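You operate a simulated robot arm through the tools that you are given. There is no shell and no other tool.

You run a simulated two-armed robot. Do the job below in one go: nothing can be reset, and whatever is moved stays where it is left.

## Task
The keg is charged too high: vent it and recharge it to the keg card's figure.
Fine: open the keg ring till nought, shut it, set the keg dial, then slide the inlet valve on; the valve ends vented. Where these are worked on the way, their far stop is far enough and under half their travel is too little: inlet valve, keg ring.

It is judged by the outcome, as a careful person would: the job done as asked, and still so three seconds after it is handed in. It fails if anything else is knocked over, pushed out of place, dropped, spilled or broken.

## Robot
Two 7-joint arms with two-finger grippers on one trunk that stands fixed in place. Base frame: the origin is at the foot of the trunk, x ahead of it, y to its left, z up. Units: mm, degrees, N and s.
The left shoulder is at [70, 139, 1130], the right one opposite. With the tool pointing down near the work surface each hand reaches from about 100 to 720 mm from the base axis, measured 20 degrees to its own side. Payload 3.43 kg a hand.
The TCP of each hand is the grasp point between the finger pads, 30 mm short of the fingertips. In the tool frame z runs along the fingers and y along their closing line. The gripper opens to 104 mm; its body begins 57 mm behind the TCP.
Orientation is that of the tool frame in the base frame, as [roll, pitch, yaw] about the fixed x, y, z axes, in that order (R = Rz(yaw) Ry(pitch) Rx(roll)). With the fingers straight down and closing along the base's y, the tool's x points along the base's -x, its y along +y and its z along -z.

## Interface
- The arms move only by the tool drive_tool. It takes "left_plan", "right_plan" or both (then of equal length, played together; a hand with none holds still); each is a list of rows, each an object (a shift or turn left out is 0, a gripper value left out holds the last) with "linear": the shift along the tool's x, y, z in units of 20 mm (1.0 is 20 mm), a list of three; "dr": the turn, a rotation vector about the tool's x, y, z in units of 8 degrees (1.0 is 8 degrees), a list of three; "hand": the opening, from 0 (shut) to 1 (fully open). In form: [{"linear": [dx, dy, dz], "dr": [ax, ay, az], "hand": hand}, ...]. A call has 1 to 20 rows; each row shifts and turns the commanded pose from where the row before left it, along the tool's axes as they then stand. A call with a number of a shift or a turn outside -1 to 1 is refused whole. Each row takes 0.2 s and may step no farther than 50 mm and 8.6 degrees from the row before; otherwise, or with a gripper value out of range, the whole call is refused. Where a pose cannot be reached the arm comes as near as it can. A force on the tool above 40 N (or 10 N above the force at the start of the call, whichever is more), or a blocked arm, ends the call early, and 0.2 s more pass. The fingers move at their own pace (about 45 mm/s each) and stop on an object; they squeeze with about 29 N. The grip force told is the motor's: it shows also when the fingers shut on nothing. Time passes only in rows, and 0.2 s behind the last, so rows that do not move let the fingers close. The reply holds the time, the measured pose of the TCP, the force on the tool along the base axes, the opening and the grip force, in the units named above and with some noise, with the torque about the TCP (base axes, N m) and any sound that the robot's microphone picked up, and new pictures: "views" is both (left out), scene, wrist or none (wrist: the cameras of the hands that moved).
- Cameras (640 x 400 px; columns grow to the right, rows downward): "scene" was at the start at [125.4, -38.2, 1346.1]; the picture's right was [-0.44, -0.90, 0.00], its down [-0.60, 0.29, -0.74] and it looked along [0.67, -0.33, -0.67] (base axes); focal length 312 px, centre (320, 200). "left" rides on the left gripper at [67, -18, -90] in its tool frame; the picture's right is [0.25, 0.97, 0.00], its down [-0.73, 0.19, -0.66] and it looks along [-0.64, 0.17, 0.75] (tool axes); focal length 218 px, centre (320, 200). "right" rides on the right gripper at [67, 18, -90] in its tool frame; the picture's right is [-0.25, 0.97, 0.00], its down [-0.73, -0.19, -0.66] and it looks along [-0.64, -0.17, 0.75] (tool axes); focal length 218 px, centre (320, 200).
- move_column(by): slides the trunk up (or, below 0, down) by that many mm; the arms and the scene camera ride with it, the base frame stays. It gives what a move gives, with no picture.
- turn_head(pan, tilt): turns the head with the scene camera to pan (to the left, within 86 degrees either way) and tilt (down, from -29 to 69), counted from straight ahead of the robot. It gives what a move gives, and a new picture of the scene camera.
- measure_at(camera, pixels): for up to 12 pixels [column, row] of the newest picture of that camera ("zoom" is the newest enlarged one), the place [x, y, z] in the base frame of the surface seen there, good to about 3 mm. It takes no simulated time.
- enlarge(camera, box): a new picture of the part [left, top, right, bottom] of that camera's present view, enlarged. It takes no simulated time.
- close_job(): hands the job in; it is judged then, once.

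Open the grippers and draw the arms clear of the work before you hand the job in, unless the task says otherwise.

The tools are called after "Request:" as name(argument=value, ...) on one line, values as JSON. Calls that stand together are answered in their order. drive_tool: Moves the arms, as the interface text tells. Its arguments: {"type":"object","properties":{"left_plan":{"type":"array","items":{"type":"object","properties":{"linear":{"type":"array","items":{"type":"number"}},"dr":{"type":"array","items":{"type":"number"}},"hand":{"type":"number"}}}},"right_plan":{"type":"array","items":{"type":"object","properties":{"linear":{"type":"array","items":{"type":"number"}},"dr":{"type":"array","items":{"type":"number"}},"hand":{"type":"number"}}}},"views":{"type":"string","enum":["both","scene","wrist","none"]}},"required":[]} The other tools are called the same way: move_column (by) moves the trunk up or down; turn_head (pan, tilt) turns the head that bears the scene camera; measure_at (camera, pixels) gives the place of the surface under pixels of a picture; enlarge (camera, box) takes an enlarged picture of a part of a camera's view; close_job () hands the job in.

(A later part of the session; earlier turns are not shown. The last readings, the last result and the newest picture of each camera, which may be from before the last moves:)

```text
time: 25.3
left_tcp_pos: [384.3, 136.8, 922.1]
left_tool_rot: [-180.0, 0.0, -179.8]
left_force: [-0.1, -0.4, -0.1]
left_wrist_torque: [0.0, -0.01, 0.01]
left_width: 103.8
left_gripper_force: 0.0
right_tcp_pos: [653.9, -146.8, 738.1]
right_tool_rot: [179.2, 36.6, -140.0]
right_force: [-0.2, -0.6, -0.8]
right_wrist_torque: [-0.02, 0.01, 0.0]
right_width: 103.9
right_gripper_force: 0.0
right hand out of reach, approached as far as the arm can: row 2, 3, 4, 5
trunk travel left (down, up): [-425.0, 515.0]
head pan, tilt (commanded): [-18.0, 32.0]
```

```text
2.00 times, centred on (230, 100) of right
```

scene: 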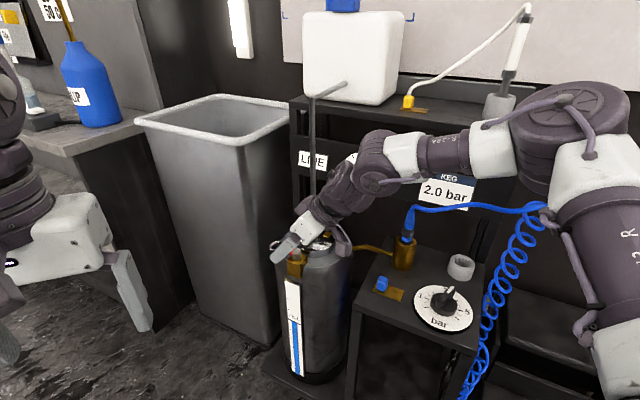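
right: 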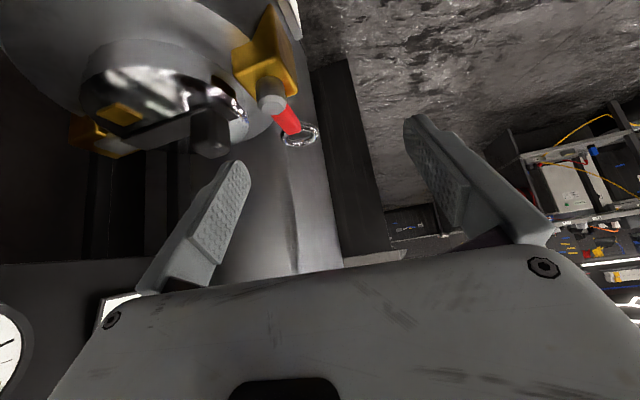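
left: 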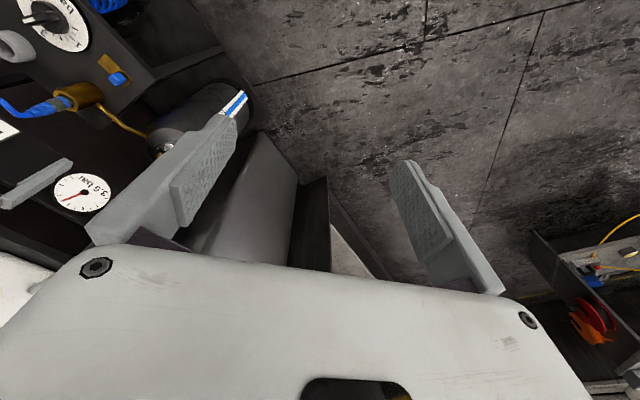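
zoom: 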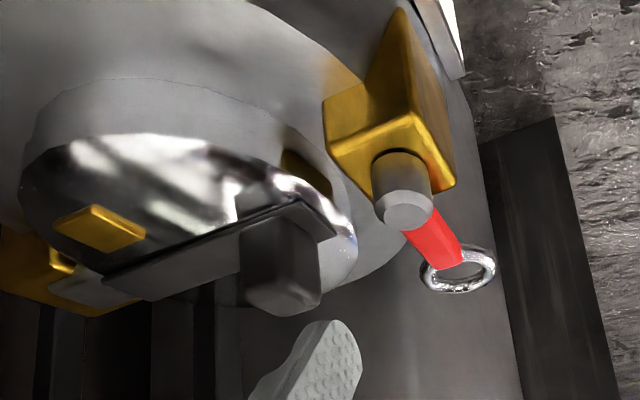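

It stalled again at (654,-147,738); the stated reach is for a hand well below the shoulder, and lowering the trunk took that away. I back off a little, then raise the trunk again so I can lower the hand with the arm hanging.

Request:
drive_tool(right_plan=[{"linear": [0.5, 0.3, -0.6]}, {"linear": [0.5, 0.3, -0.6]}, {"linear": [0.5, 0.3, -0.6]}], views="none")

Request:
move_column(by=180)

Request:
drive_tool(right_plan=[{"linear": [0.596, 0, 0.803]}, {"linear": [0.596, 0, 0.803]}, {"linear": [0.596, 0, 0.803]}, {"linear": [0.596, 0, 0.803]}, {"linear": [0.596, 0, 0.803]}, {"linear": [0.596, 0, 0.803]}, {"linear": [0.596, 0, 0.803]}, {"linear": [0.596, 0, 0.803]}], views="scene")

```text
time: 26.1
left_tcp_pos: [384.5, 137.1, 922.3]
left_tool_rot: [180.0, 0.0, -179.8]
left_force: [-0.6, 0.0, -0.5]
left_wrist_torque: [-0.03, -0.01, -0.01]
left_width: 103.8
left_gripper_force: 0.1
right_tcp_pos: [607.4, -162.2, 749.3]
right_tool_rot: [179.2, 36.6, -140.0]
right_force: [-0.5, -0.1, -0.9]
right_wrist_torque: [-0.01, 0.0, 0.03]
right_width: 104.1
right_gripper_force: 0.0
trunk travel left (down, up): [-425.0, 515.0]
head pan, tilt (commanded): [-18.0, 32.0]
```

```text
time: 28.1
left_tcp_pos: [385.2, 136.0, 1102.7]
left_tool_rot: [-180.0, 0.0, -179.8]
left_force: [-0.3, -0.7, -0.6]
left_wrist_torque: [0.03, -0.02, 0.0]
left_width: 103.9
left_gripper_force: 0.1
right_tcp_pos: [607.9, -161.0, 929.1]
right_tool_rot: [179.2, 36.5, -140.0]
right_force: [-0.2, -0.6, 0.0]
right_wrist_torque: [-0.01, 0.0, -0.01]
right_width: 104.0
right_gripper_force: 0.1
trunk travel left (down, up): [-605.0, 335.0]
head pan, tilt (commanded): [-18.0, 32.0]
```

```text
time: 29.9
left_tcp_pos: [384.6, 135.7, 1101.6]
left_tool_rot: [-180.0, 0.0, -179.8]
left_force: [0.4, 0.1, -0.5]
left_wrist_torque: [-0.04, -0.01, 0.01]
left_width: 104.0
left_gripper_force: 0.1
right_tcp_pos: [582.4, -186.2, 808.0]
right_tool_rot: [179.1, 36.6, -140.0]
right_force: [-0.4, 0.2, -0.5]
right_wrist_torque: [0.02, 0.01, 0.02]
right_width: 104.2
right_gripper_force: 0.1
right hand out of reach, approached as far as the arm can: row 5, 6, 7, 8
trunk travel left (down, up): [-605.0, 335.0]
head pan, tilt (commanded): [-18.0, 32.0]
```

scene: 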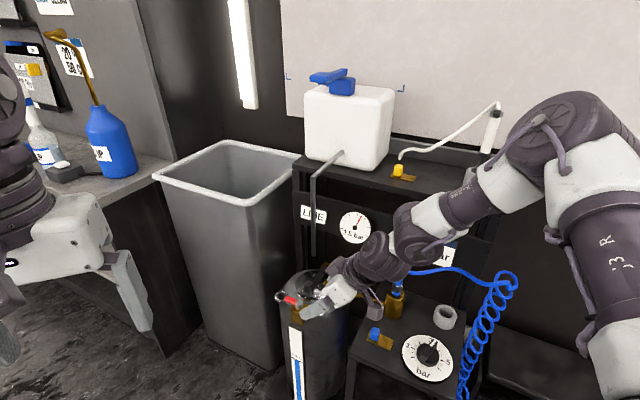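

Going straight down also stalls at (582,-186,808), so some joint is at its stop in this posture. I measure the elbow, forearm and wrist in this picture to find which one.

Request:
measure_at(camera="scene", pixels=[[578, 108], [545, 140], [505, 180], [470, 200], [435, 225], [415, 235], [380, 255], [345, 285], [590, 180], [610, 240], [615, 350], [560, 130]])

Request:
enlarge(camera="scene", box=[300, 60, 640, 400])

```text
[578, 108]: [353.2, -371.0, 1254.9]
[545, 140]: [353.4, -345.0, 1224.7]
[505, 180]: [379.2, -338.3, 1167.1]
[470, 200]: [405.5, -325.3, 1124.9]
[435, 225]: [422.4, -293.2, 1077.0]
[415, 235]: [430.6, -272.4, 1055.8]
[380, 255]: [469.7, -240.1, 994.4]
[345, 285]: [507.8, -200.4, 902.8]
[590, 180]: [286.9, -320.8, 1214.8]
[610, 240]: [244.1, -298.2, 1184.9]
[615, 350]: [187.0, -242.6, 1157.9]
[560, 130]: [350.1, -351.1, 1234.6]
```

```text
1.18 times, centred on (470, 230) of scene
```

zoom: 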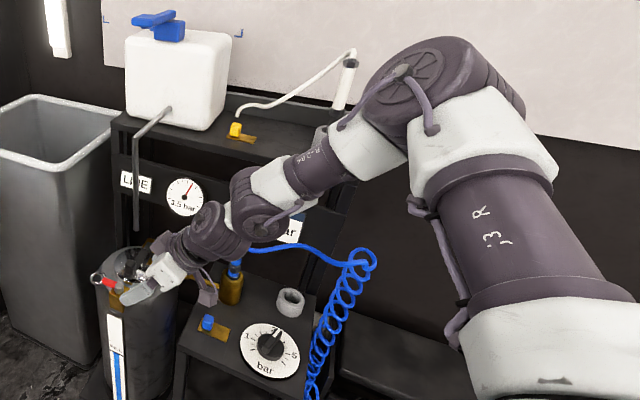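

The right elbow has stayed at the same spot relative to its shoulder in every stall, so that upper arm is against a limit. I look at the left arm's posture to judge whether it is the better hand for the ring.

Request:
turn_head(pan=55, tilt=15)

Request:
measure_at(camera="scene", pixels=[[200, 300], [200, 380], [220, 150], [250, 40], [330, 60], [400, 90], [450, 110], [520, 140], [600, 170], [620, 250], [180, 60], [300, 20]])

```text
time: 31.4
left_tcp_pos: [384.7, 137.1, 1101.9]
left_tool_rot: [-179.9, 0.0, -179.9]
left_force: [-0.6, 0.9, 0.6]
left_wrist_torque: [-0.04, -0.04, -0.03]
left_width: 103.8
left_gripper_force: 0.0
right_tcp_pos: [581.3, -186.4, 809.4]
right_tool_rot: [179.2, 36.7, -140.0]
right_force: [-0.7, 0.4, 0.0]
right_wrist_torque: [0.02, 0.03, 0.0]
right_width: 103.9
right_gripper_force: 0.1
trunk travel left (down, up): [-605.0, 335.0]
head pan, tilt (commanded): [55.0, 15.0]
```

scene: 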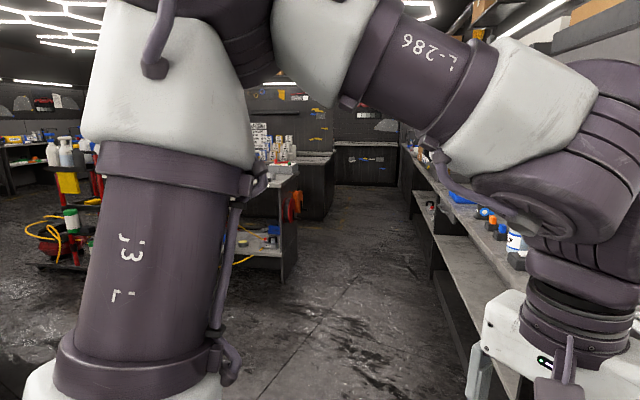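

```text
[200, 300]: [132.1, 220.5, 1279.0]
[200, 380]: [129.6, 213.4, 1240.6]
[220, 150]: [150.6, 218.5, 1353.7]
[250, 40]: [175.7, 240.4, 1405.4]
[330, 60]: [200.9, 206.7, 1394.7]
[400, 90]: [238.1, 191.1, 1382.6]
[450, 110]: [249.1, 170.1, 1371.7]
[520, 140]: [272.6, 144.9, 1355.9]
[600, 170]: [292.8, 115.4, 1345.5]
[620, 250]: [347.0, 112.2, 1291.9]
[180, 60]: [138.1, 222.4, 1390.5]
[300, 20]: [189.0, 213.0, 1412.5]
```

The left elbow posture shows the shoulder joints have wide range, so the right arm is just stuck in a poor elbow-high posture. I retract the right hand, straighten it to point down with heading 0, and then let it sink so the arm hangs below the shoulder before reaching out.

Request:
drive_tool(right_plan=[{"linear": [0.62, 0.055, -0.836]}, {"linear": [0.62, 0.055, -0.836]}, {"linear": [0.62, 0.055, -0.836]}, {"linear": [0.62, 0.055, -0.836]}, {"linear": [0.62, 0.055, -0.836]}, {"linear": [0.62, 0.055, -0.836]}, {"linear": [0.62, 0.055, -0.836]}, {"dr": [0, 0.915, 0]}, {"dr": [0, 0.915, 0]}, {"dr": [0, 0.915, 0]}, {"dr": [0, 0.915, 0]}, {"dr": [0, 0.915, 0]}, {"dr": [0, 0, 1]}, {"dr": [0, 0, 1]}, {"dr": [0, 0, 1]}, {"dr": [0, 0, 1]}, {"dr": [0, 0, 1]}], views="none")

Request:
turn_head(pan=-30, tilt=35)

```text
time: 35.0
left_tcp_pos: [385.2, 136.8, 1102.5]
left_tool_rot: [180.0, 0.0, -179.9]
left_force: [-0.1, -0.2, 0.3]
left_wrist_torque: [-0.02, 0.01, -0.02]
left_width: 104.3
left_gripper_force: 0.1
right_tcp_pos: [470.3, -270.4, 851.1]
right_tool_rot: [179.5, -0.5, -179.6]
right_force: [0.1, -0.6, 0.9]
right_wrist_torque: [0.04, 0.0, -0.02]
right_width: 103.9
right_gripper_force: 0.0
trunk travel left (down, up): [-605.0, 335.0]
head pan, tilt (commanded): [55.0, 15.0]
```

```text
time: 36.6
left_tcp_pos: [383.9, 136.4, 1101.3]
left_tool_rot: [180.0, 0.0, -179.7]
left_force: [-0.4, 0.5, 0.2]
left_wrist_torque: [0.03, -0.02, -0.01]
left_width: 103.9
left_gripper_force: 0.0
right_tcp_pos: [470.3, -270.0, 850.9]
right_tool_rot: [179.4, -0.4, -179.4]
right_force: [-0.2, 0.1, 0.2]
right_wrist_torque: [-0.01, 0.02, 0.01]
right_width: 104.1
right_gripper_force: 0.1
trunk travel left (down, up): [-605.0, 335.0]
head pan, tilt (commanded): [-30.0, 35.0]
```

scene: 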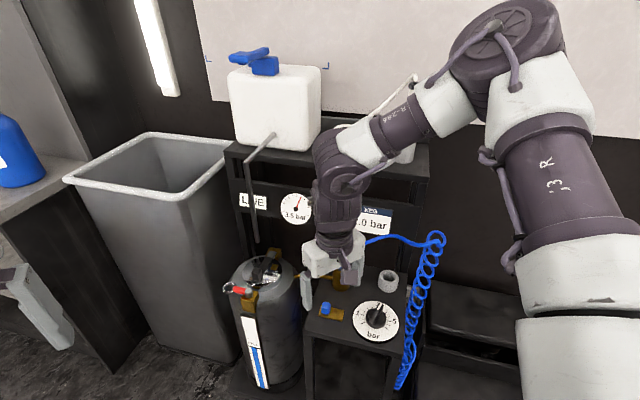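

The hand is now straight down at (470,-270,851), free of the stand and hose. I lower it 120 mm to see whether the arm follows without stalling.

Request:
drive_tool(right_plan=[{"linear": [0, 0, 1]}, {"linear": [0, 0, 1]}, {"linear": [0, 0, 1]}, {"linear": [0, 0, 1]}, {"linear": [0, 0, 1]}, {"linear": [0, 0, 1]}], views="scene")

```text
time: 38.0
left_tcp_pos: [383.7, 136.1, 1102.7]
left_tool_rot: [179.9, 0.0, -179.8]
left_force: [0.0, 0.4, 0.1]
left_wrist_torque: [0.01, -0.01, -0.02]
left_width: 103.9
left_gripper_force: 0.0
right_tcp_pos: [456.7, -285.3, 756.3]
right_tool_rot: [179.4, -0.4, -179.5]
right_force: [-0.1, 0.3, -0.8]
right_wrist_torque: [-0.04, -0.04, 0.0]
right_width: 104.1
right_gripper_force: 0.1
right hand out of reach, approached as far as the arm can: row 5, 6
trunk travel left (down, up): [-605.0, 335.0]
head pan, tilt (commanded): [-30.0, 35.0]
```

scene: 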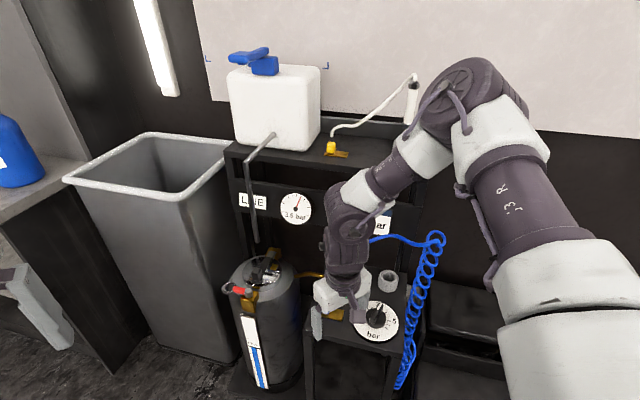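

It stalled again at (457,-285,756), with the wrist about the same distance from that fixed elbow point. I measure the elbow and upper arm once more in this pose.

Request:
measure_at(camera="scene", pixels=[[460, 95], [480, 75], [440, 110], [500, 130], [520, 175], [530, 210], [560, 260], [560, 350], [415, 150], [385, 180], [350, 210], [345, 250]])

Request:
turn_head(pan=-75, tilt=30)

```text
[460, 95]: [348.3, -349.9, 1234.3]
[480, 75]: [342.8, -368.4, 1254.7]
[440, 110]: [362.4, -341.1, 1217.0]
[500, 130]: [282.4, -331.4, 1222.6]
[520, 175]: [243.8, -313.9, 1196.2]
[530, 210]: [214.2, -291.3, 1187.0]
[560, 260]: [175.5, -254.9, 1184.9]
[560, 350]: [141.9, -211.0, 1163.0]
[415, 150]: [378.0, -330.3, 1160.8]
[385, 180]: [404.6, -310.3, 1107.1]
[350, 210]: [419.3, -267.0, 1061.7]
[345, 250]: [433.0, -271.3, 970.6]
```

```text
time: 39.1
left_tcp_pos: [385.0, 136.0, 1101.8]
left_tool_rot: [180.0, 0.0, -179.7]
left_force: [0.5, 0.2, 0.4]
left_wrist_torque: [0.02, -0.01, 0.0]
left_width: 104.1
left_gripper_force: 0.1
right_tcp_pos: [458.1, -285.4, 757.3]
right_tool_rot: [179.5, -0.4, -179.5]
right_force: [0.2, 0.2, 0.2]
right_wrist_torque: [0.02, -0.03, 0.04]
right_width: 104.0
right_gripper_force: 0.1
trunk travel left (down, up): [-605.0, 335.0]
head pan, tilt (commanded): [-75.0, 30.0]
```

scene: 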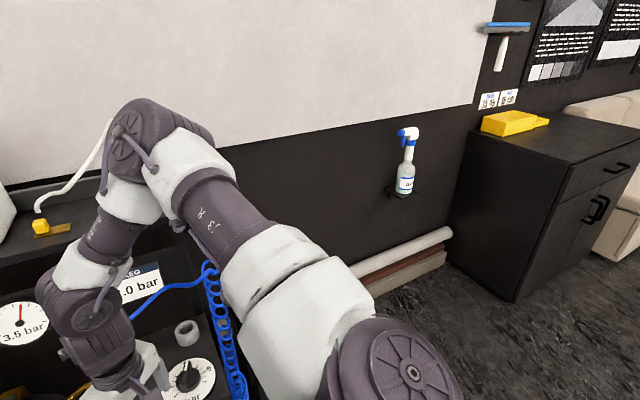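

This view shows the right shoulder's own disc joint at (410,370). I measure points on it and along the upper arm to work out the shoulder axes.

Request:
measure_at(camera="scene", pixels=[[410, 345], [388, 372], [432, 375], [412, 372], [345, 385], [125, 120], [118, 160], [140, 140], [90, 300], [110, 310], [290, 300], [215, 215]])

Request:
turn_head(pan=-85, tilt=60)

```text
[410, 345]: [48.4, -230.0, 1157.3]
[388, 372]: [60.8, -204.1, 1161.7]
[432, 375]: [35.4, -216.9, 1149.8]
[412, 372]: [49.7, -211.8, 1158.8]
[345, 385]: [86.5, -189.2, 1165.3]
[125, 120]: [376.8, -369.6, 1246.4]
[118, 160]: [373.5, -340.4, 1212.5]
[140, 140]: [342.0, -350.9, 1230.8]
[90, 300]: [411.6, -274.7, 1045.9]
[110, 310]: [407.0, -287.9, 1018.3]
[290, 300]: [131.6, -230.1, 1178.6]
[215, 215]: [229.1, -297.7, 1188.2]
```

```text
time: 40.0
left_tcp_pos: [385.8, 136.8, 1102.8]
left_tool_rot: [-180.0, -0.1, -179.7]
left_force: [-0.8, 0.3, 0.3]
left_wrist_torque: [-0.02, 0.02, 0.01]
left_width: 103.9
left_gripper_force: 0.1
right_tcp_pos: [456.5, -285.5, 756.4]
right_tool_rot: [179.5, -0.4, -179.6]
right_force: [-0.1, -0.5, -0.1]
right_wrist_torque: [0.0, 0.0, -0.01]
right_width: 104.2
right_gripper_force: 0.1
trunk travel left (down, up): [-605.0, 335.0]
head pan, tilt (commanded): [-85.0, 60.0]
```

scene: 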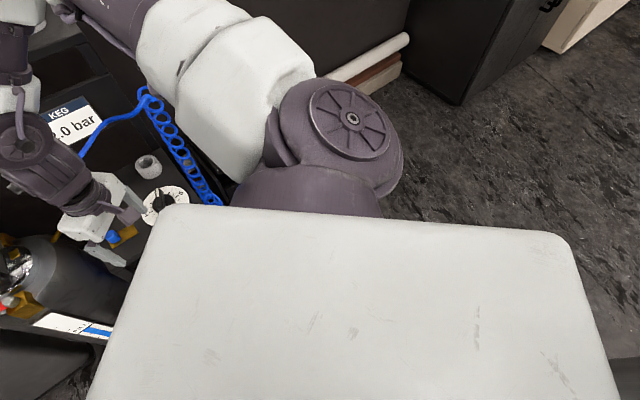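

The right shoulder's true pivot is near (71,-215), and the elbow seems to be stopped in one corner of its range. I check whether the white torso box next to the upper arm is what it is up against.

Request:
measure_at(camera="scene", pixels=[[180, 220], [350, 225], [540, 245], [350, 300], [200, 380], [560, 380], [300, 200], [270, 160], [250, 150], [240, 100], [290, 120], [350, 120]])

```text
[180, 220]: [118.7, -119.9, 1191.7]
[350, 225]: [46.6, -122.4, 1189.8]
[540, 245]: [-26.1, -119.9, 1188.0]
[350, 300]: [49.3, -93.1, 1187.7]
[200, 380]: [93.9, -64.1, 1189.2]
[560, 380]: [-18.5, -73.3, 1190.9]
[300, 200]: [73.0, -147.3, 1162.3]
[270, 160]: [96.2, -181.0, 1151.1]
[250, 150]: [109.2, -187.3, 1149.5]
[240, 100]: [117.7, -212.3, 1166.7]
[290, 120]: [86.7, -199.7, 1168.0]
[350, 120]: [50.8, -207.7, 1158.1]
```

The torso box is not in the way. I test whether the elbow can go beyond that corner by lifting the hand and reaching straight out to about (600,-330,934), clear of the shelf.

Request:
drive_tool(right_plan=[{"linear": [0, 0, -0.99]}, {"linear": [0, 0, -0.99]}, {"linear": [0, 0, -0.99]}, {"linear": [0, 0, -0.99]}, {"linear": [0, 0, -0.99]}, {"linear": [0, 0, -0.99]}, {"linear": [0, 0, -0.99]}, {"linear": [0, 0, -0.99]}, {"linear": [0, 0, -0.99]}, {"linear": [-0.894, -0.28, 0]}, {"linear": [-0.894, -0.28, 0]}, {"linear": [-0.894, -0.28, 0]}, {"linear": [-0.894, -0.28, 0]}, {"linear": [-0.894, -0.28, 0]}, {"linear": [-0.894, -0.28, 0]}, {"linear": [-0.894, -0.28, 0]}, {"linear": [-0.894, -0.28, 0]}], views="none")

Request:
turn_head(pan=-40, tilt=25)

```text
time: 43.6
left_tcp_pos: [385.4, 136.6, 1101.3]
left_tool_rot: [180.0, 0.1, -179.8]
left_force: [-0.4, -0.3, -0.1]
left_wrist_torque: [-0.01, 0.01, 0.0]
left_width: 104.2
left_gripper_force: 0.0
right_tcp_pos: [587.5, -334.9, 933.8]
right_tool_rot: [179.5, -0.3, -179.5]
right_force: [-0.2, -0.7, 0.1]
right_wrist_torque: [-0.01, 0.0, -0.02]
right_width: 104.0
right_gripper_force: 0.1
right hand out of reach, approached as far as the arm can: row 17
trunk travel left (down, up): [-605.0, 335.0]
head pan, tilt (commanded): [-85.0, 60.0]
```

```text
time: 44.8
left_tcp_pos: [385.2, 135.4, 1101.5]
left_tool_rot: [179.9, 0.0, -179.8]
left_force: [-0.6, 1.0, 0.6]
left_wrist_torque: [-0.02, -0.02, 0.01]
left_width: 103.9
left_gripper_force: 0.1
right_tcp_pos: [589.8, -333.3, 933.8]
right_tool_rot: [179.5, -0.3, -179.4]
right_force: [-0.3, 0.2, 0.0]
right_wrist_torque: [-0.01, 0.0, 0.02]
right_width: 104.3
right_gripper_force: 0.2
trunk travel left (down, up): [-605.0, 335.0]
head pan, tilt (commanded): [-40.0, 25.0]
```

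scene: 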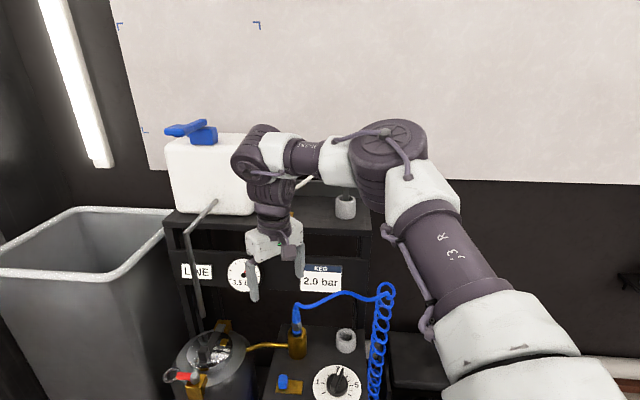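

The right arm's posture only serves the outer side (dial and valve), while the left began in an inward posture toward the keg. So I give the ring to the left hand: I stow the right hand at about (340,-350,1080) and bring the left back inward.

Request:
drive_tool(left_plan=[{"linear": [-0.48, -0.6, 0]}, {"linear": [-0.48, -0.6, 0]}, {"linear": [-0.48, -0.6, 0]}, {"linear": [-0.48, -0.6, 0]}, {"linear": [-0.48, -0.6, 0]}, {"linear": [-0.48, -0.6, 0]}, {"linear": [-0.48, -0.6, 0]}, {"linear": [-0.48, -0.6, 0]}, {"linear": [-0.48, -0.6, 0]}, {"linear": [-0.48, -0.6, 0]}, {"linear": [-0.48, -0.6, 0]}, {"linear": [-0.48, -0.6, 0]}, {"linear": [-0.48, -0.6, 0]}], right_plan=[{"linear": [0.954, -0.06, -0.56]}, {"linear": [0.954, -0.06, -0.56]}, {"linear": [0.954, -0.06, -0.56]}, {"linear": [0.954, -0.06, -0.56]}, {"linear": [0.954, -0.06, -0.56]}, {"linear": [0.954, -0.06, -0.56]}, {"linear": [0.954, -0.06, -0.56]}, {"linear": [0.954, -0.06, -0.56]}, {"linear": [0.954, -0.06, -0.56]}, {"linear": [0.954, -0.06, -0.56]}, {"linear": [0.954, -0.06, -0.56]}, {"linear": [0.954, -0.06, -0.56]}, {"linear": [0.954, -0.06, -0.56]}], views="scene")

```text
time: 47.5
left_tcp_pos: [509.9, -19.8, 1102.9]
left_tool_rot: [-180.0, 0.2, -179.8]
left_force: [-0.2, -0.4, -0.5]
left_wrist_torque: [0.01, -0.03, 0.04]
left_width: 104.0
left_gripper_force: 0.0
right_tcp_pos: [339.5, -353.7, 1080.4]
right_tool_rot: [179.5, -0.4, -179.5]
right_force: [0.5, 0.5, -1.1]
right_wrist_torque: [0.01, 0.0, -0.01]
right_width: 104.0
right_gripper_force: 0.0
trunk travel left (down, up): [-605.0, 335.0]
head pan, tilt (commanded): [-40.0, 25.0]
```

scene: 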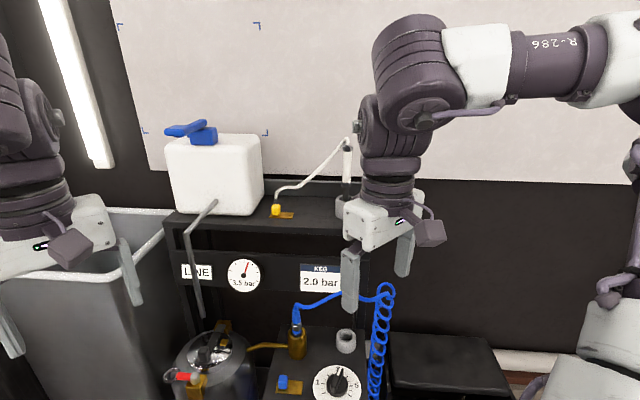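

Both hands reached their poses, and the floor space under them is open. I lower the trunk 480 mm so the left hand can come in nearly level at the ring's height.

Request:
move_column(by=-240)

Request:
turn_head(pan=-15, tilt=35)

```text
time: 50.0
left_tcp_pos: [510.6, -19.0, 862.2]
left_tool_rot: [-180.0, -0.1, -179.9]
left_force: [0.2, -0.1, 0.0]
left_wrist_torque: [-0.04, -0.02, 0.02]
left_width: 103.9
left_gripper_force: 0.1
right_tcp_pos: [341.1, -352.9, 840.6]
right_tool_rot: [179.6, -0.5, -179.5]
right_force: [-0.8, 0.1, 0.4]
right_wrist_torque: [0.0, 0.0, -0.01]
right_width: 104.2
right_gripper_force: 0.0
trunk travel left (down, up): [-365.0, 575.0]
head pan, tilt (commanded): [-40.0, 25.0]
```

```text
time: 50.9
left_tcp_pos: [510.3, -20.2, 861.9]
left_tool_rot: [-180.0, 0.1, -179.8]
left_force: [-0.8, 0.2, -0.4]
left_wrist_torque: [0.03, -0.01, 0.0]
left_width: 103.9
left_gripper_force: 0.0
right_tcp_pos: [341.6, -352.0, 840.8]
right_tool_rot: [179.5, -0.4, -179.5]
right_force: [0.5, 0.5, 0.3]
right_wrist_torque: [0.03, -0.01, 0.01]
right_width: 104.0
right_gripper_force: 0.1
trunk travel left (down, up): [-365.0, 575.0]
head pan, tilt (commanded): [-15.0, 35.0]
```

scene: 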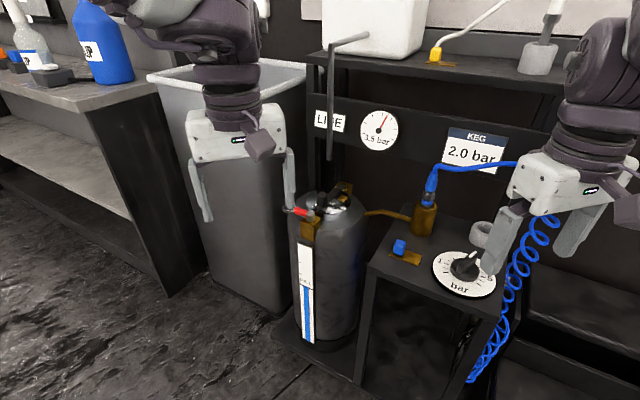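

The way down is open, but the right hand will pass close to the stand's front edge (x≈420). I pull the right hand back 50 mm and up 100 mm before lowering further.

Request:
drive_tool(right_plan=[{"linear": [0.5, 0, -1]}, {"linear": [0.5, 0, -1]}, {"linear": [0.5, 0, -1]}, {"linear": [0.5, 0, -1]}, {"linear": [0.5, 0, -1]}], views="none")

Request:
move_column(by=-220)

Request:
turn_head(pan=-15, tilt=25)

```text
time: 52.1
left_tcp_pos: [510.3, -20.1, 862.4]
left_tool_rot: [-179.9, 0.1, -179.8]
left_force: [0.2, 0.6, 0.7]
left_wrist_torque: [-0.01, 0.01, 0.04]
left_width: 104.2
left_gripper_force: 0.1
right_tcp_pos: [291.5, -352.9, 941.7]
right_tool_rot: [179.5, -0.4, -179.4]
right_force: [-1.0, 0.9, -0.2]
right_wrist_torque: [-0.01, -0.01, 0.02]
right_width: 103.9
right_gripper_force: 0.0
trunk travel left (down, up): [-365.0, 575.0]
head pan, tilt (commanded): [-15.0, 35.0]
```

```text
time: 54.5
left_tcp_pos: [510.1, -20.4, 642.4]
left_tool_rot: [179.9, 0.0, -179.8]
left_force: [-0.4, 0.1, 0.0]
left_wrist_torque: [0.01, 0.02, -0.02]
left_width: 103.9
left_gripper_force: 0.0
right_tcp_pos: [292.5, -353.6, 721.4]
right_tool_rot: [179.5, -0.3, -179.5]
right_force: [-0.3, 0.6, -0.2]
right_wrist_torque: [0.02, 0.0, 0.0]
right_width: 104.2
right_gripper_force: 0.0
trunk travel left (down, up): [-145.0, 795.0]
head pan, tilt (commanded): [-15.0, 35.0]
```

```text
time: 55.2
left_tcp_pos: [509.5, -19.9, 643.6]
left_tool_rot: [180.0, 0.0, -179.8]
left_force: [0.0, 0.0, 1.0]
left_wrist_torque: [0.0, -0.03, 0.01]
left_width: 104.2
left_gripper_force: 0.0
right_tcp_pos: [292.5, -353.7, 720.5]
right_tool_rot: [179.5, -0.4, -179.5]
right_force: [0.3, 0.0, -0.5]
right_wrist_torque: [-0.01, 0.01, 0.0]
right_width: 104.2
right_gripper_force: 0.0
trunk travel left (down, up): [-145.0, 795.0]
head pan, tilt (commanded): [-15.0, 25.0]
```

scene: 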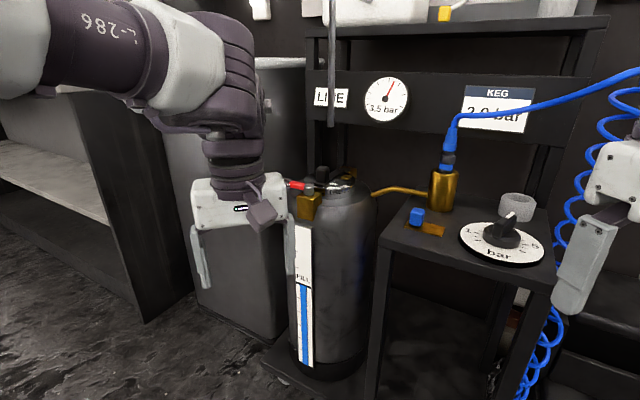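

The left hand is at (510,-20,643) with clear air ahead. I tilt it toward level in stages, heading about -30°, moving forward in between so the elbow is not over-folded.

Request:
drive_tool(left_plan=[{"dr": [0.5, -0.866, 0]}, {"dr": [0.5, -0.866, 0]}, {"dr": [0.5, -0.866, 0]}, {"dr": [0.5, -0.866, 0]}, {"dr": [0.5, -0.866, 0]}, {"linear": [-0.85, -0.33, 0.236]}, {"linear": [-0.85, -0.33, 0.236]}, {"linear": [-0.85, -0.33, 0.236]}, {"linear": [-0.85, -0.33, 0.236]}, {"linear": [-0.85, -0.33, 0.236]}, {"dr": [0.4375, -0.758, 0]}, {"dr": [0.4375, -0.758, 0]}, {"dr": [0.4375, -0.758, 0]}, {"dr": [0.4375, -0.758, 0]}, {"dr": [0.4375, -0.758, 0]}], views="both")

```text
time: 58.4
left_tcp_pos: [589.8, -50.5, 682.4]
left_tool_rot: [-117.8, 56.8, -143.7]
left_force: [0.7, 0.0, -0.3]
left_wrist_torque: [0.03, 0.0, 0.02]
left_width: 104.3
left_gripper_force: 0.0
right_tcp_pos: [291.1, -353.8, 720.5]
right_tool_rot: [179.4, -0.4, -179.5]
right_force: [0.2, 0.6, 0.1]
right_wrist_torque: [-0.02, 0.0, 0.01]
right_width: 104.0
right_gripper_force: 0.1
trunk travel left (down, up): [-145.0, 795.0]
head pan, tilt (commanded): [-15.0, 25.0]
```

scene: 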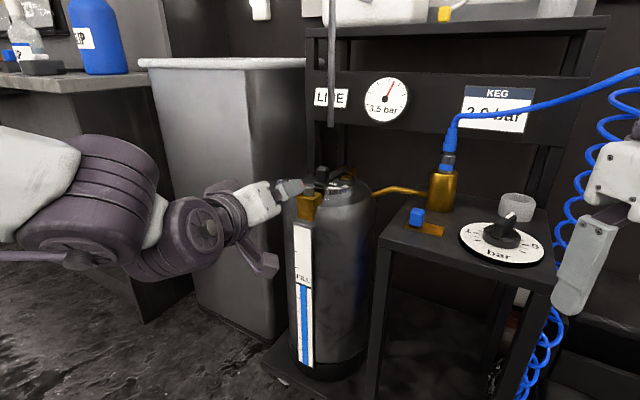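
left: 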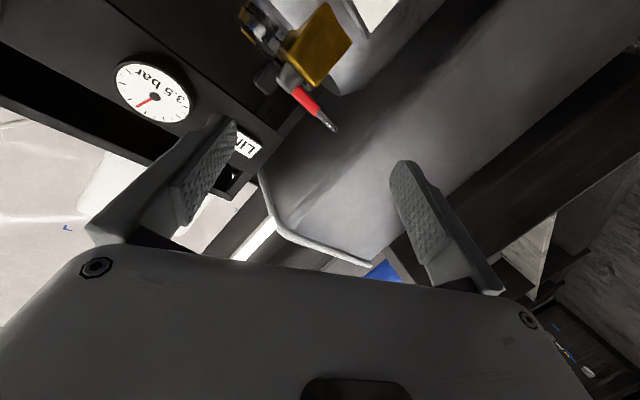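

The left arm followed exactly, and its camera sees the lever at (310,105). I now roll the hand -60° about its finger axis so the fingers close vertically on the flat ring.

Request:
drive_tool(left_plan=[{"dr": [0, 0, -0.9375]}, {"dr": [0, 0, -0.9375]}, {"dr": [0, 0, -0.9375]}, {"dr": [0, 0, -0.9375]}, {"dr": [0, 0, -0.9375]}, {"dr": [0, 0, -0.9375]}, {"dr": [0, 0, -0.9375]}, {"dr": [0, 0, -0.9375]}], views="both")

```text
time: 60.2
left_tcp_pos: [590.5, -49.3, 683.1]
left_tool_rot: [-105.0, -0.1, -119.8]
left_force: [-0.2, -0.2, 0.3]
left_wrist_torque: [-0.04, -0.01, -0.05]
left_width: 104.0
left_gripper_force: 0.1
right_tcp_pos: [292.6, -354.5, 720.9]
right_tool_rot: [179.6, -0.5, -179.4]
right_force: [-0.1, -0.1, -0.4]
right_wrist_torque: [-0.01, 0.0, 0.02]
right_width: 104.1
right_gripper_force: 0.0
trunk travel left (down, up): [-145.0, 795.0]
head pan, tilt (commanded): [-15.0, 25.0]
```

scene: 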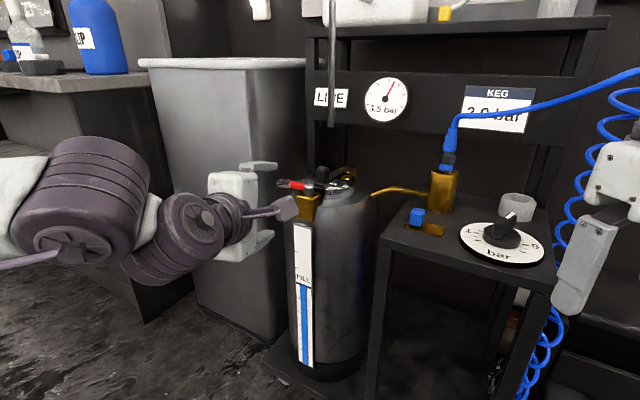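
left: 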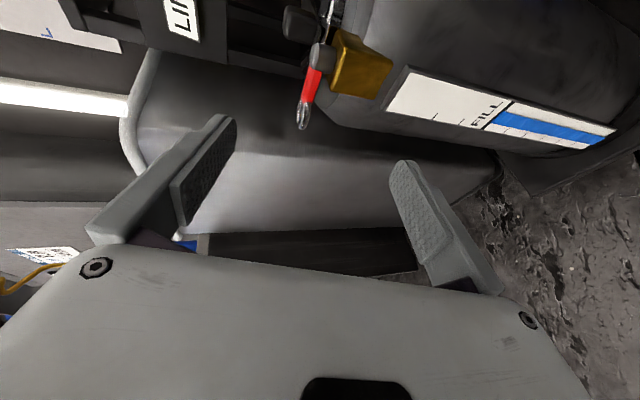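

The fingers now close vertically, with the lever at (312,85) and ring at (303,115) in the left view. I enlarge and measure the ring from both cameras for the final approach.

Request:
enlarge(camera="left", box=[260, 20, 360, 140])

Request:
measure_at(camera="left", pixels=[[303, 108], [303, 120], [302, 128], [298, 115], [308, 115], [312, 85], [310, 95], [322, 55], [300, 25], [330, 100]])

Request:
enlarge(camera="scene", box=[260, 150, 360, 220])

Request:
measure_at(camera="scene", pixels=[[283, 183], [288, 184], [292, 184], [298, 185], [304, 186], [312, 187], [290, 187], [290, 181], [275, 168], [265, 236]])

```text
3.33 times, centred on (310, 80) of left
```

zoom: 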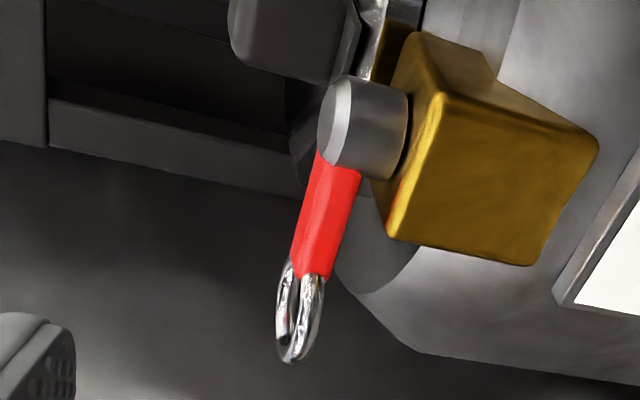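

```text
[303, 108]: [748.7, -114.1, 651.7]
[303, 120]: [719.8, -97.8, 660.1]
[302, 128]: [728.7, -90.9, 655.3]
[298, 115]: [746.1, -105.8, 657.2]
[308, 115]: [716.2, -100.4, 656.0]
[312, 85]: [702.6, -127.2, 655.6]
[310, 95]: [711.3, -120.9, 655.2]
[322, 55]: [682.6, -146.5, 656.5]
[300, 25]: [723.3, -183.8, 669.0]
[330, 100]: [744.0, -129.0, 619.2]
```

```text
5.71 times, centred on (310, 185) of scene
```

zoom: 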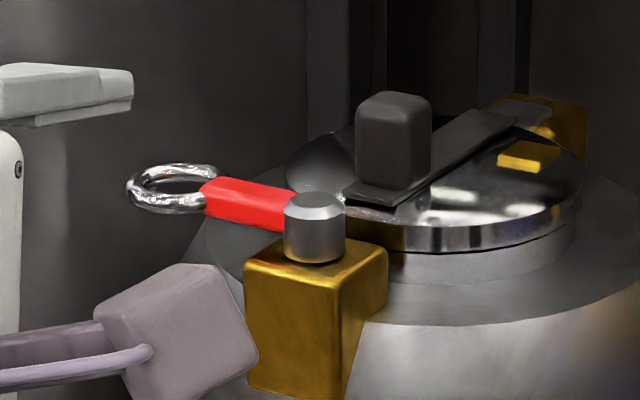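

```text
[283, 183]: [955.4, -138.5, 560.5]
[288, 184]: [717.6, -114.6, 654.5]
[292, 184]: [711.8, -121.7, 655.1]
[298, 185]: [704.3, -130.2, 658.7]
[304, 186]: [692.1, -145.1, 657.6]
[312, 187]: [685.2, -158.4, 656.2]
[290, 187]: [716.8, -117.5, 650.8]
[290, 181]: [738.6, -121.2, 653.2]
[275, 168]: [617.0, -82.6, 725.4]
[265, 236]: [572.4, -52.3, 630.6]
```

The ring is flat at z≈656, centred near (732,-107), radius about 17. I set the left opening to about 44 mm and go to a point 60 mm short of it along the finger axis.

Request:
drive_tool(left_plan=[{"linear": [-0.254, -0.164, 0.916], "hand": 0.42}, {"linear": [-0.254, -0.164, 0.916]}, {"linear": [-0.254, -0.164, 0.916]}, {"linear": [-0.254, -0.164, 0.916]}, {}, {}], views="both")

Request:
enlarge(camera="scene", box=[240, 150, 360, 230])

Request:
enlarge(camera="left", box=[220, 0, 420, 140])

```text
time: 61.6
left_tcp_pos: [664.2, -68.4, 674.5]
left_tool_rot: [-105.0, 0.1, -119.7]
left_force: [0.8, 0.9, 0.3]
left_wrist_torque: [-0.03, 0.01, 0.01]
left_width: 43.6
left_gripper_force: 0.1
right_tcp_pos: [291.6, -353.4, 721.4]
right_tool_rot: [179.5, -0.4, -179.5]
right_force: [-0.2, -0.1, 0.6]
right_wrist_torque: [-0.02, -0.02, -0.02]
right_width: 103.9
right_gripper_force: 0.1
trunk travel left (down, up): [-145.0, 795.0]
head pan, tilt (commanded): [-15.0, 25.0]
```

scene: 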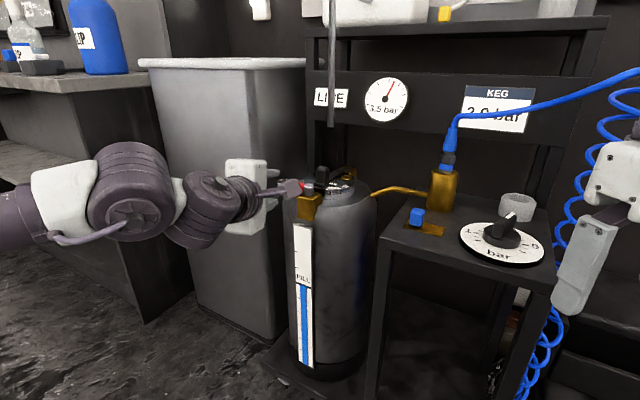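
left: 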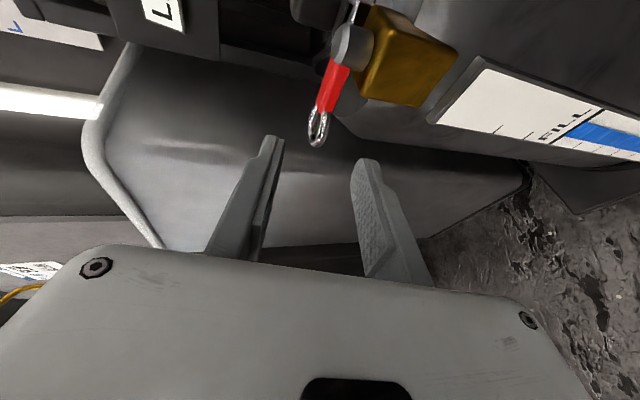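

```text
5.00 times, centred on (300, 190) of scene
```

zoom: 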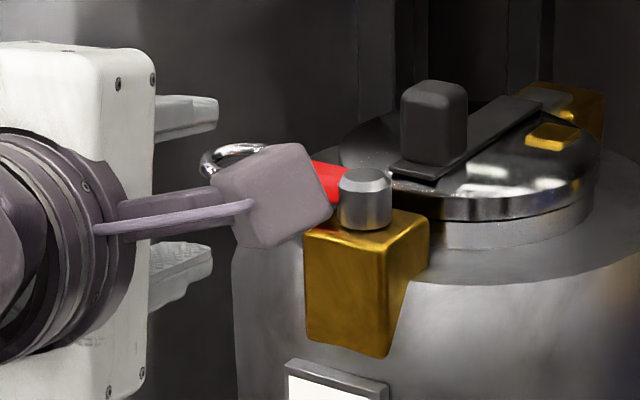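

```text
2.86 times, centred on (320, 70) of left
```

zoom: 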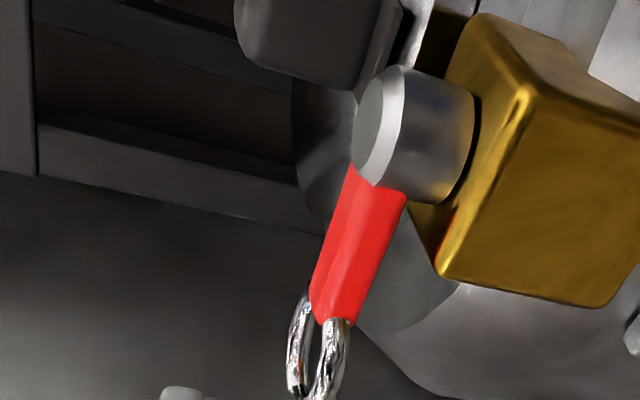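

The fingers are level with the ring on either side, but the purple camera box at (295,189) hides it from the scene camera. I measure that box to be sure it stays clear of the brass block.

Request:
measure_at(camera="scene", pixels=[[295, 189], [303, 192], [290, 196], [280, 172], [278, 205], [272, 210], [262, 165], [313, 187]])

Request:
measure_at(camera="left", pixels=[[318, 122], [312, 125], [322, 130], [316, 144], [316, 118], [328, 100], [275, 142], [365, 165], [335, 85]])

```text
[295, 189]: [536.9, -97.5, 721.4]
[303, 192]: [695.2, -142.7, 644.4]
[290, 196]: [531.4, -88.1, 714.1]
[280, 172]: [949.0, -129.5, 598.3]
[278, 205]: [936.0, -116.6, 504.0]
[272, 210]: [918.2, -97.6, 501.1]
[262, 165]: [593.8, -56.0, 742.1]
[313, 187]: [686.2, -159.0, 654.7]
```

```text
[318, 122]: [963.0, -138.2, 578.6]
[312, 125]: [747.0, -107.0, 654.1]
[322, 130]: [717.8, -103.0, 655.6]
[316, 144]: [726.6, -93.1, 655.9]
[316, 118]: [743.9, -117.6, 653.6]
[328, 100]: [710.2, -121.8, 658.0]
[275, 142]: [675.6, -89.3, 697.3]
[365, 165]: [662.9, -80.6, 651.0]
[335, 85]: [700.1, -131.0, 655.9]
```

The camera box is at (537,-97,721), far from the block, and the fingers' mid-plane lies within 2 mm of the ring's. I advance 60 mm so the ring sits between the finger pads.

Request:
drive_tool(left_plan=[{"linear": [0, -0.025, 0.756]}, {"linear": [0, -0.025, 0.756]}, {"linear": [0, -0.025, 0.756]}, {"linear": [0, -0.025, 0.756]}], views="both")

Request:
enlarge(camera="left", box=[240, 40, 420, 180])

Request:
enlarge(camera="scene", box=[240, 150, 360, 230])

```text
time: 62.6
left_tcp_pos: [715.4, -99.0, 662.1]
left_tool_rot: [-105.0, -0.1, -119.8]
left_force: [0.0, 0.5, 0.1]
left_wrist_torque: [0.02, 0.01, 0.01]
left_width: 43.5
left_gripper_force: 0.0
right_tcp_pos: [292.2, -353.7, 720.8]
right_tool_rot: [179.5, -0.4, -179.4]
right_force: [0.3, 0.0, 0.2]
right_wrist_torque: [0.0, -0.01, 0.05]
right_width: 104.1
right_gripper_force: 0.0
trunk travel left (down, up): [-145.0, 795.0]
head pan, tilt (commanded): [-15.0, 25.0]
```

scene: 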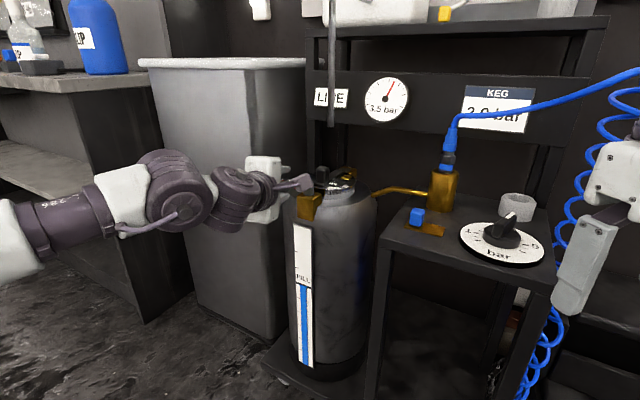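
left: 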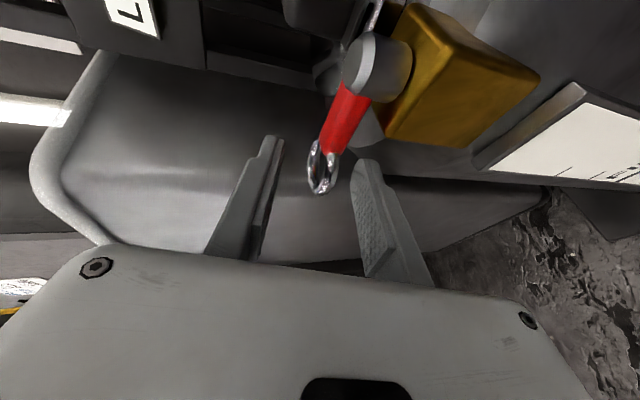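

```text
2.86 times, centred on (330, 110) of left
```

zoom: 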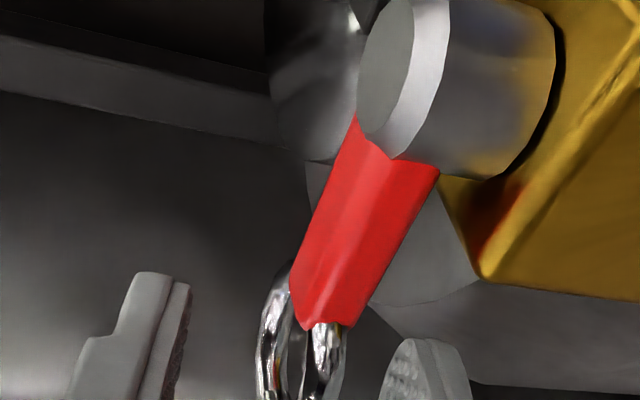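

```text
5.00 times, centred on (300, 190) of scene
```

zoom: 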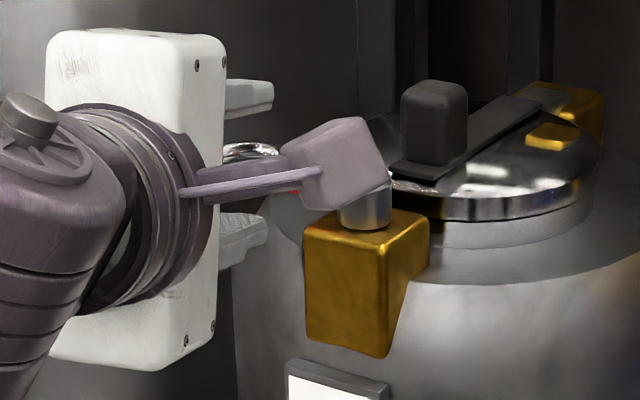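

The ring lies between the two pads in both views, at about (320,165) in the left picture. I close the left gripper on it and let it settle.

Request:
drive_tool(left_plan=[{"hand": 0}, {}, {}, {}, {}], views="both")

Request:
enlarge(camera="left", box=[240, 40, 420, 180])

Request:
enlarge(camera="scene", box=[240, 80, 440, 230])

```text
time: 63.8
left_tcp_pos: [716.4, -98.9, 659.0]
left_tool_rot: [-105.3, 0.1, -119.9]
left_force: [-6.4, 1.6, -17.4]
left_wrist_torque: [0.16, -0.96, -0.25]
left_width: 17.2
left_gripper_force: 44.7
right_tcp_pos: [294.1, -352.0, 719.7]
right_tool_rot: [179.5, -0.5, -179.5]
right_force: [-0.9, 0.1, 0.1]
right_wrist_torque: [-0.04, -0.02, -0.04]
right_width: 104.0
right_gripper_force: 0.0
trunk travel left (down, up): [-145.0, 795.0]
head pan, tilt (commanded): [-15.0, 25.0]
```

scene: 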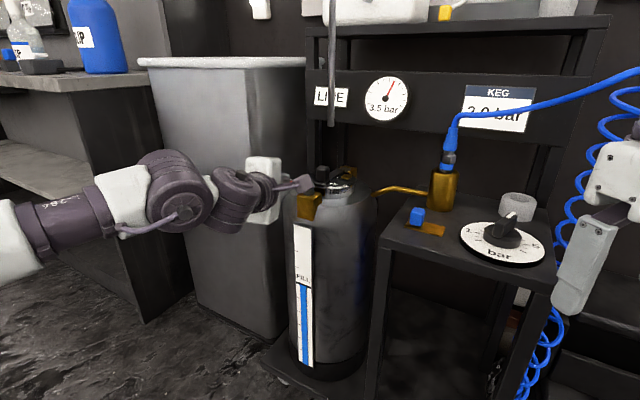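
left: 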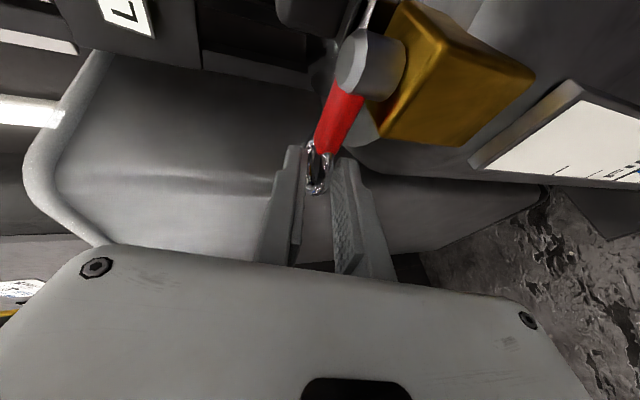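

```text
2.86 times, centred on (330, 110) of left
```

zoom: 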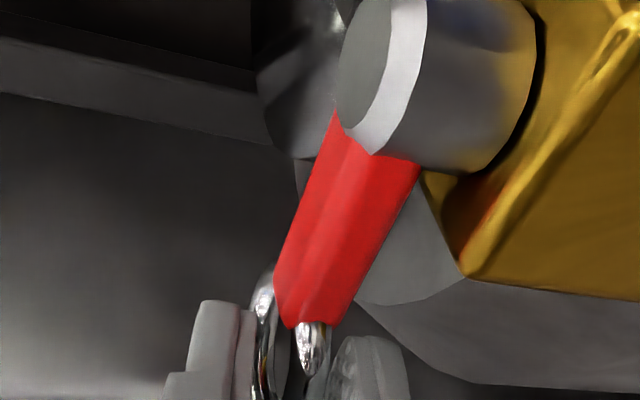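

```text
2.67 times, centred on (340, 155) of scene
```

zoom: 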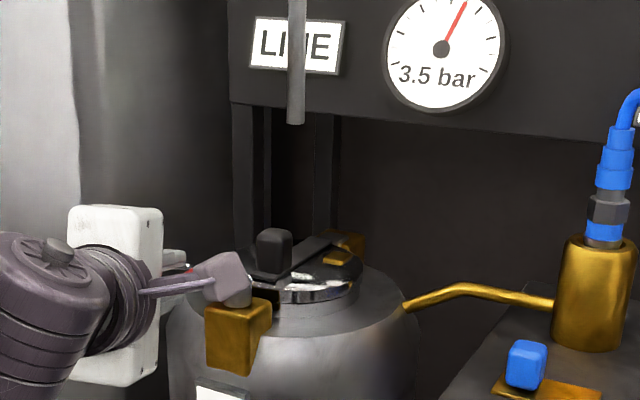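

The pads grip the ring at 17 mm (it sits slightly aslant), with only 17 N vertical load. I try a first 17 mm pull along the outward arc about the post and watch the force, ring and gauge.

Request:
drive_tool(left_plan=[{"linear": [-0.069, 0.2, -0.386]}, {"linear": [-0.009, 0.112, -0.417]}], views="both")

Request:
enlarge(camera="left", box=[240, 40, 420, 180])

Request:
enlarge(camera="scene", box=[340, 60, 430, 140])

```text
time: 64.4
left_tcp_pos: [702.0, -88.7, 660.4]
left_tool_rot: [-105.0, -0.2, -119.8]
left_force: [9.9, -8.8, -8.1]
left_wrist_torque: [0.28, -0.75, 0.62]
left_width: 14.6
left_gripper_force: 45.4
right_tcp_pos: [293.1, -354.4, 720.7]
right_tool_rot: [179.5, -0.6, -179.5]
right_force: [0.0, 0.3, 0.4]
right_wrist_torque: [0.0, -0.01, -0.02]
right_width: 104.2
right_gripper_force: 0.0
trunk travel left (down, up): [-145.0, 795.0]
head pan, tilt (commanded): [-15.0, 25.0]
```

scene: 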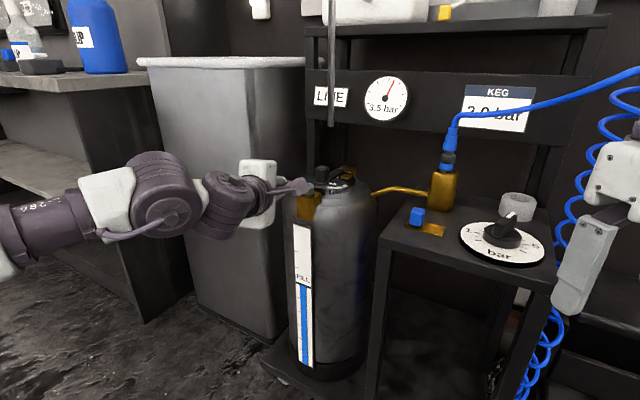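
left: 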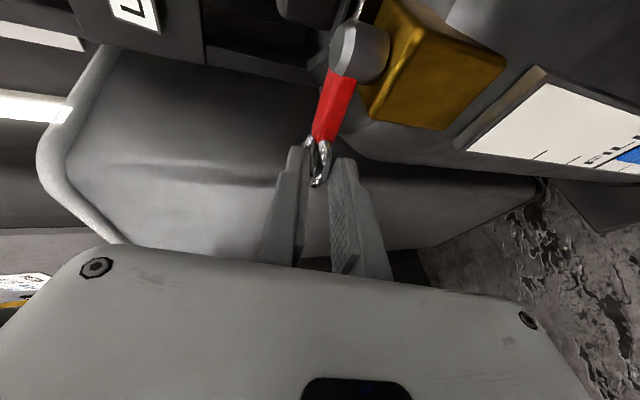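

```text
2.86 times, centred on (330, 110) of left
```

zoom: 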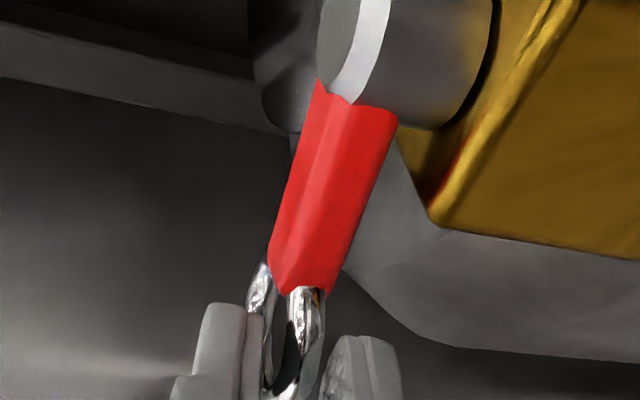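

```text
5.00 times, centred on (385, 100) of scene
```

zoom: 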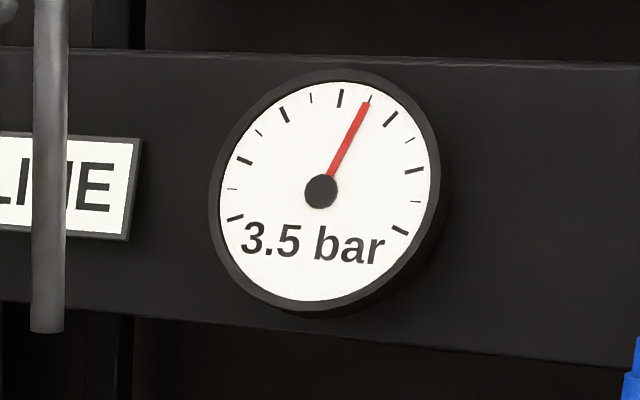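

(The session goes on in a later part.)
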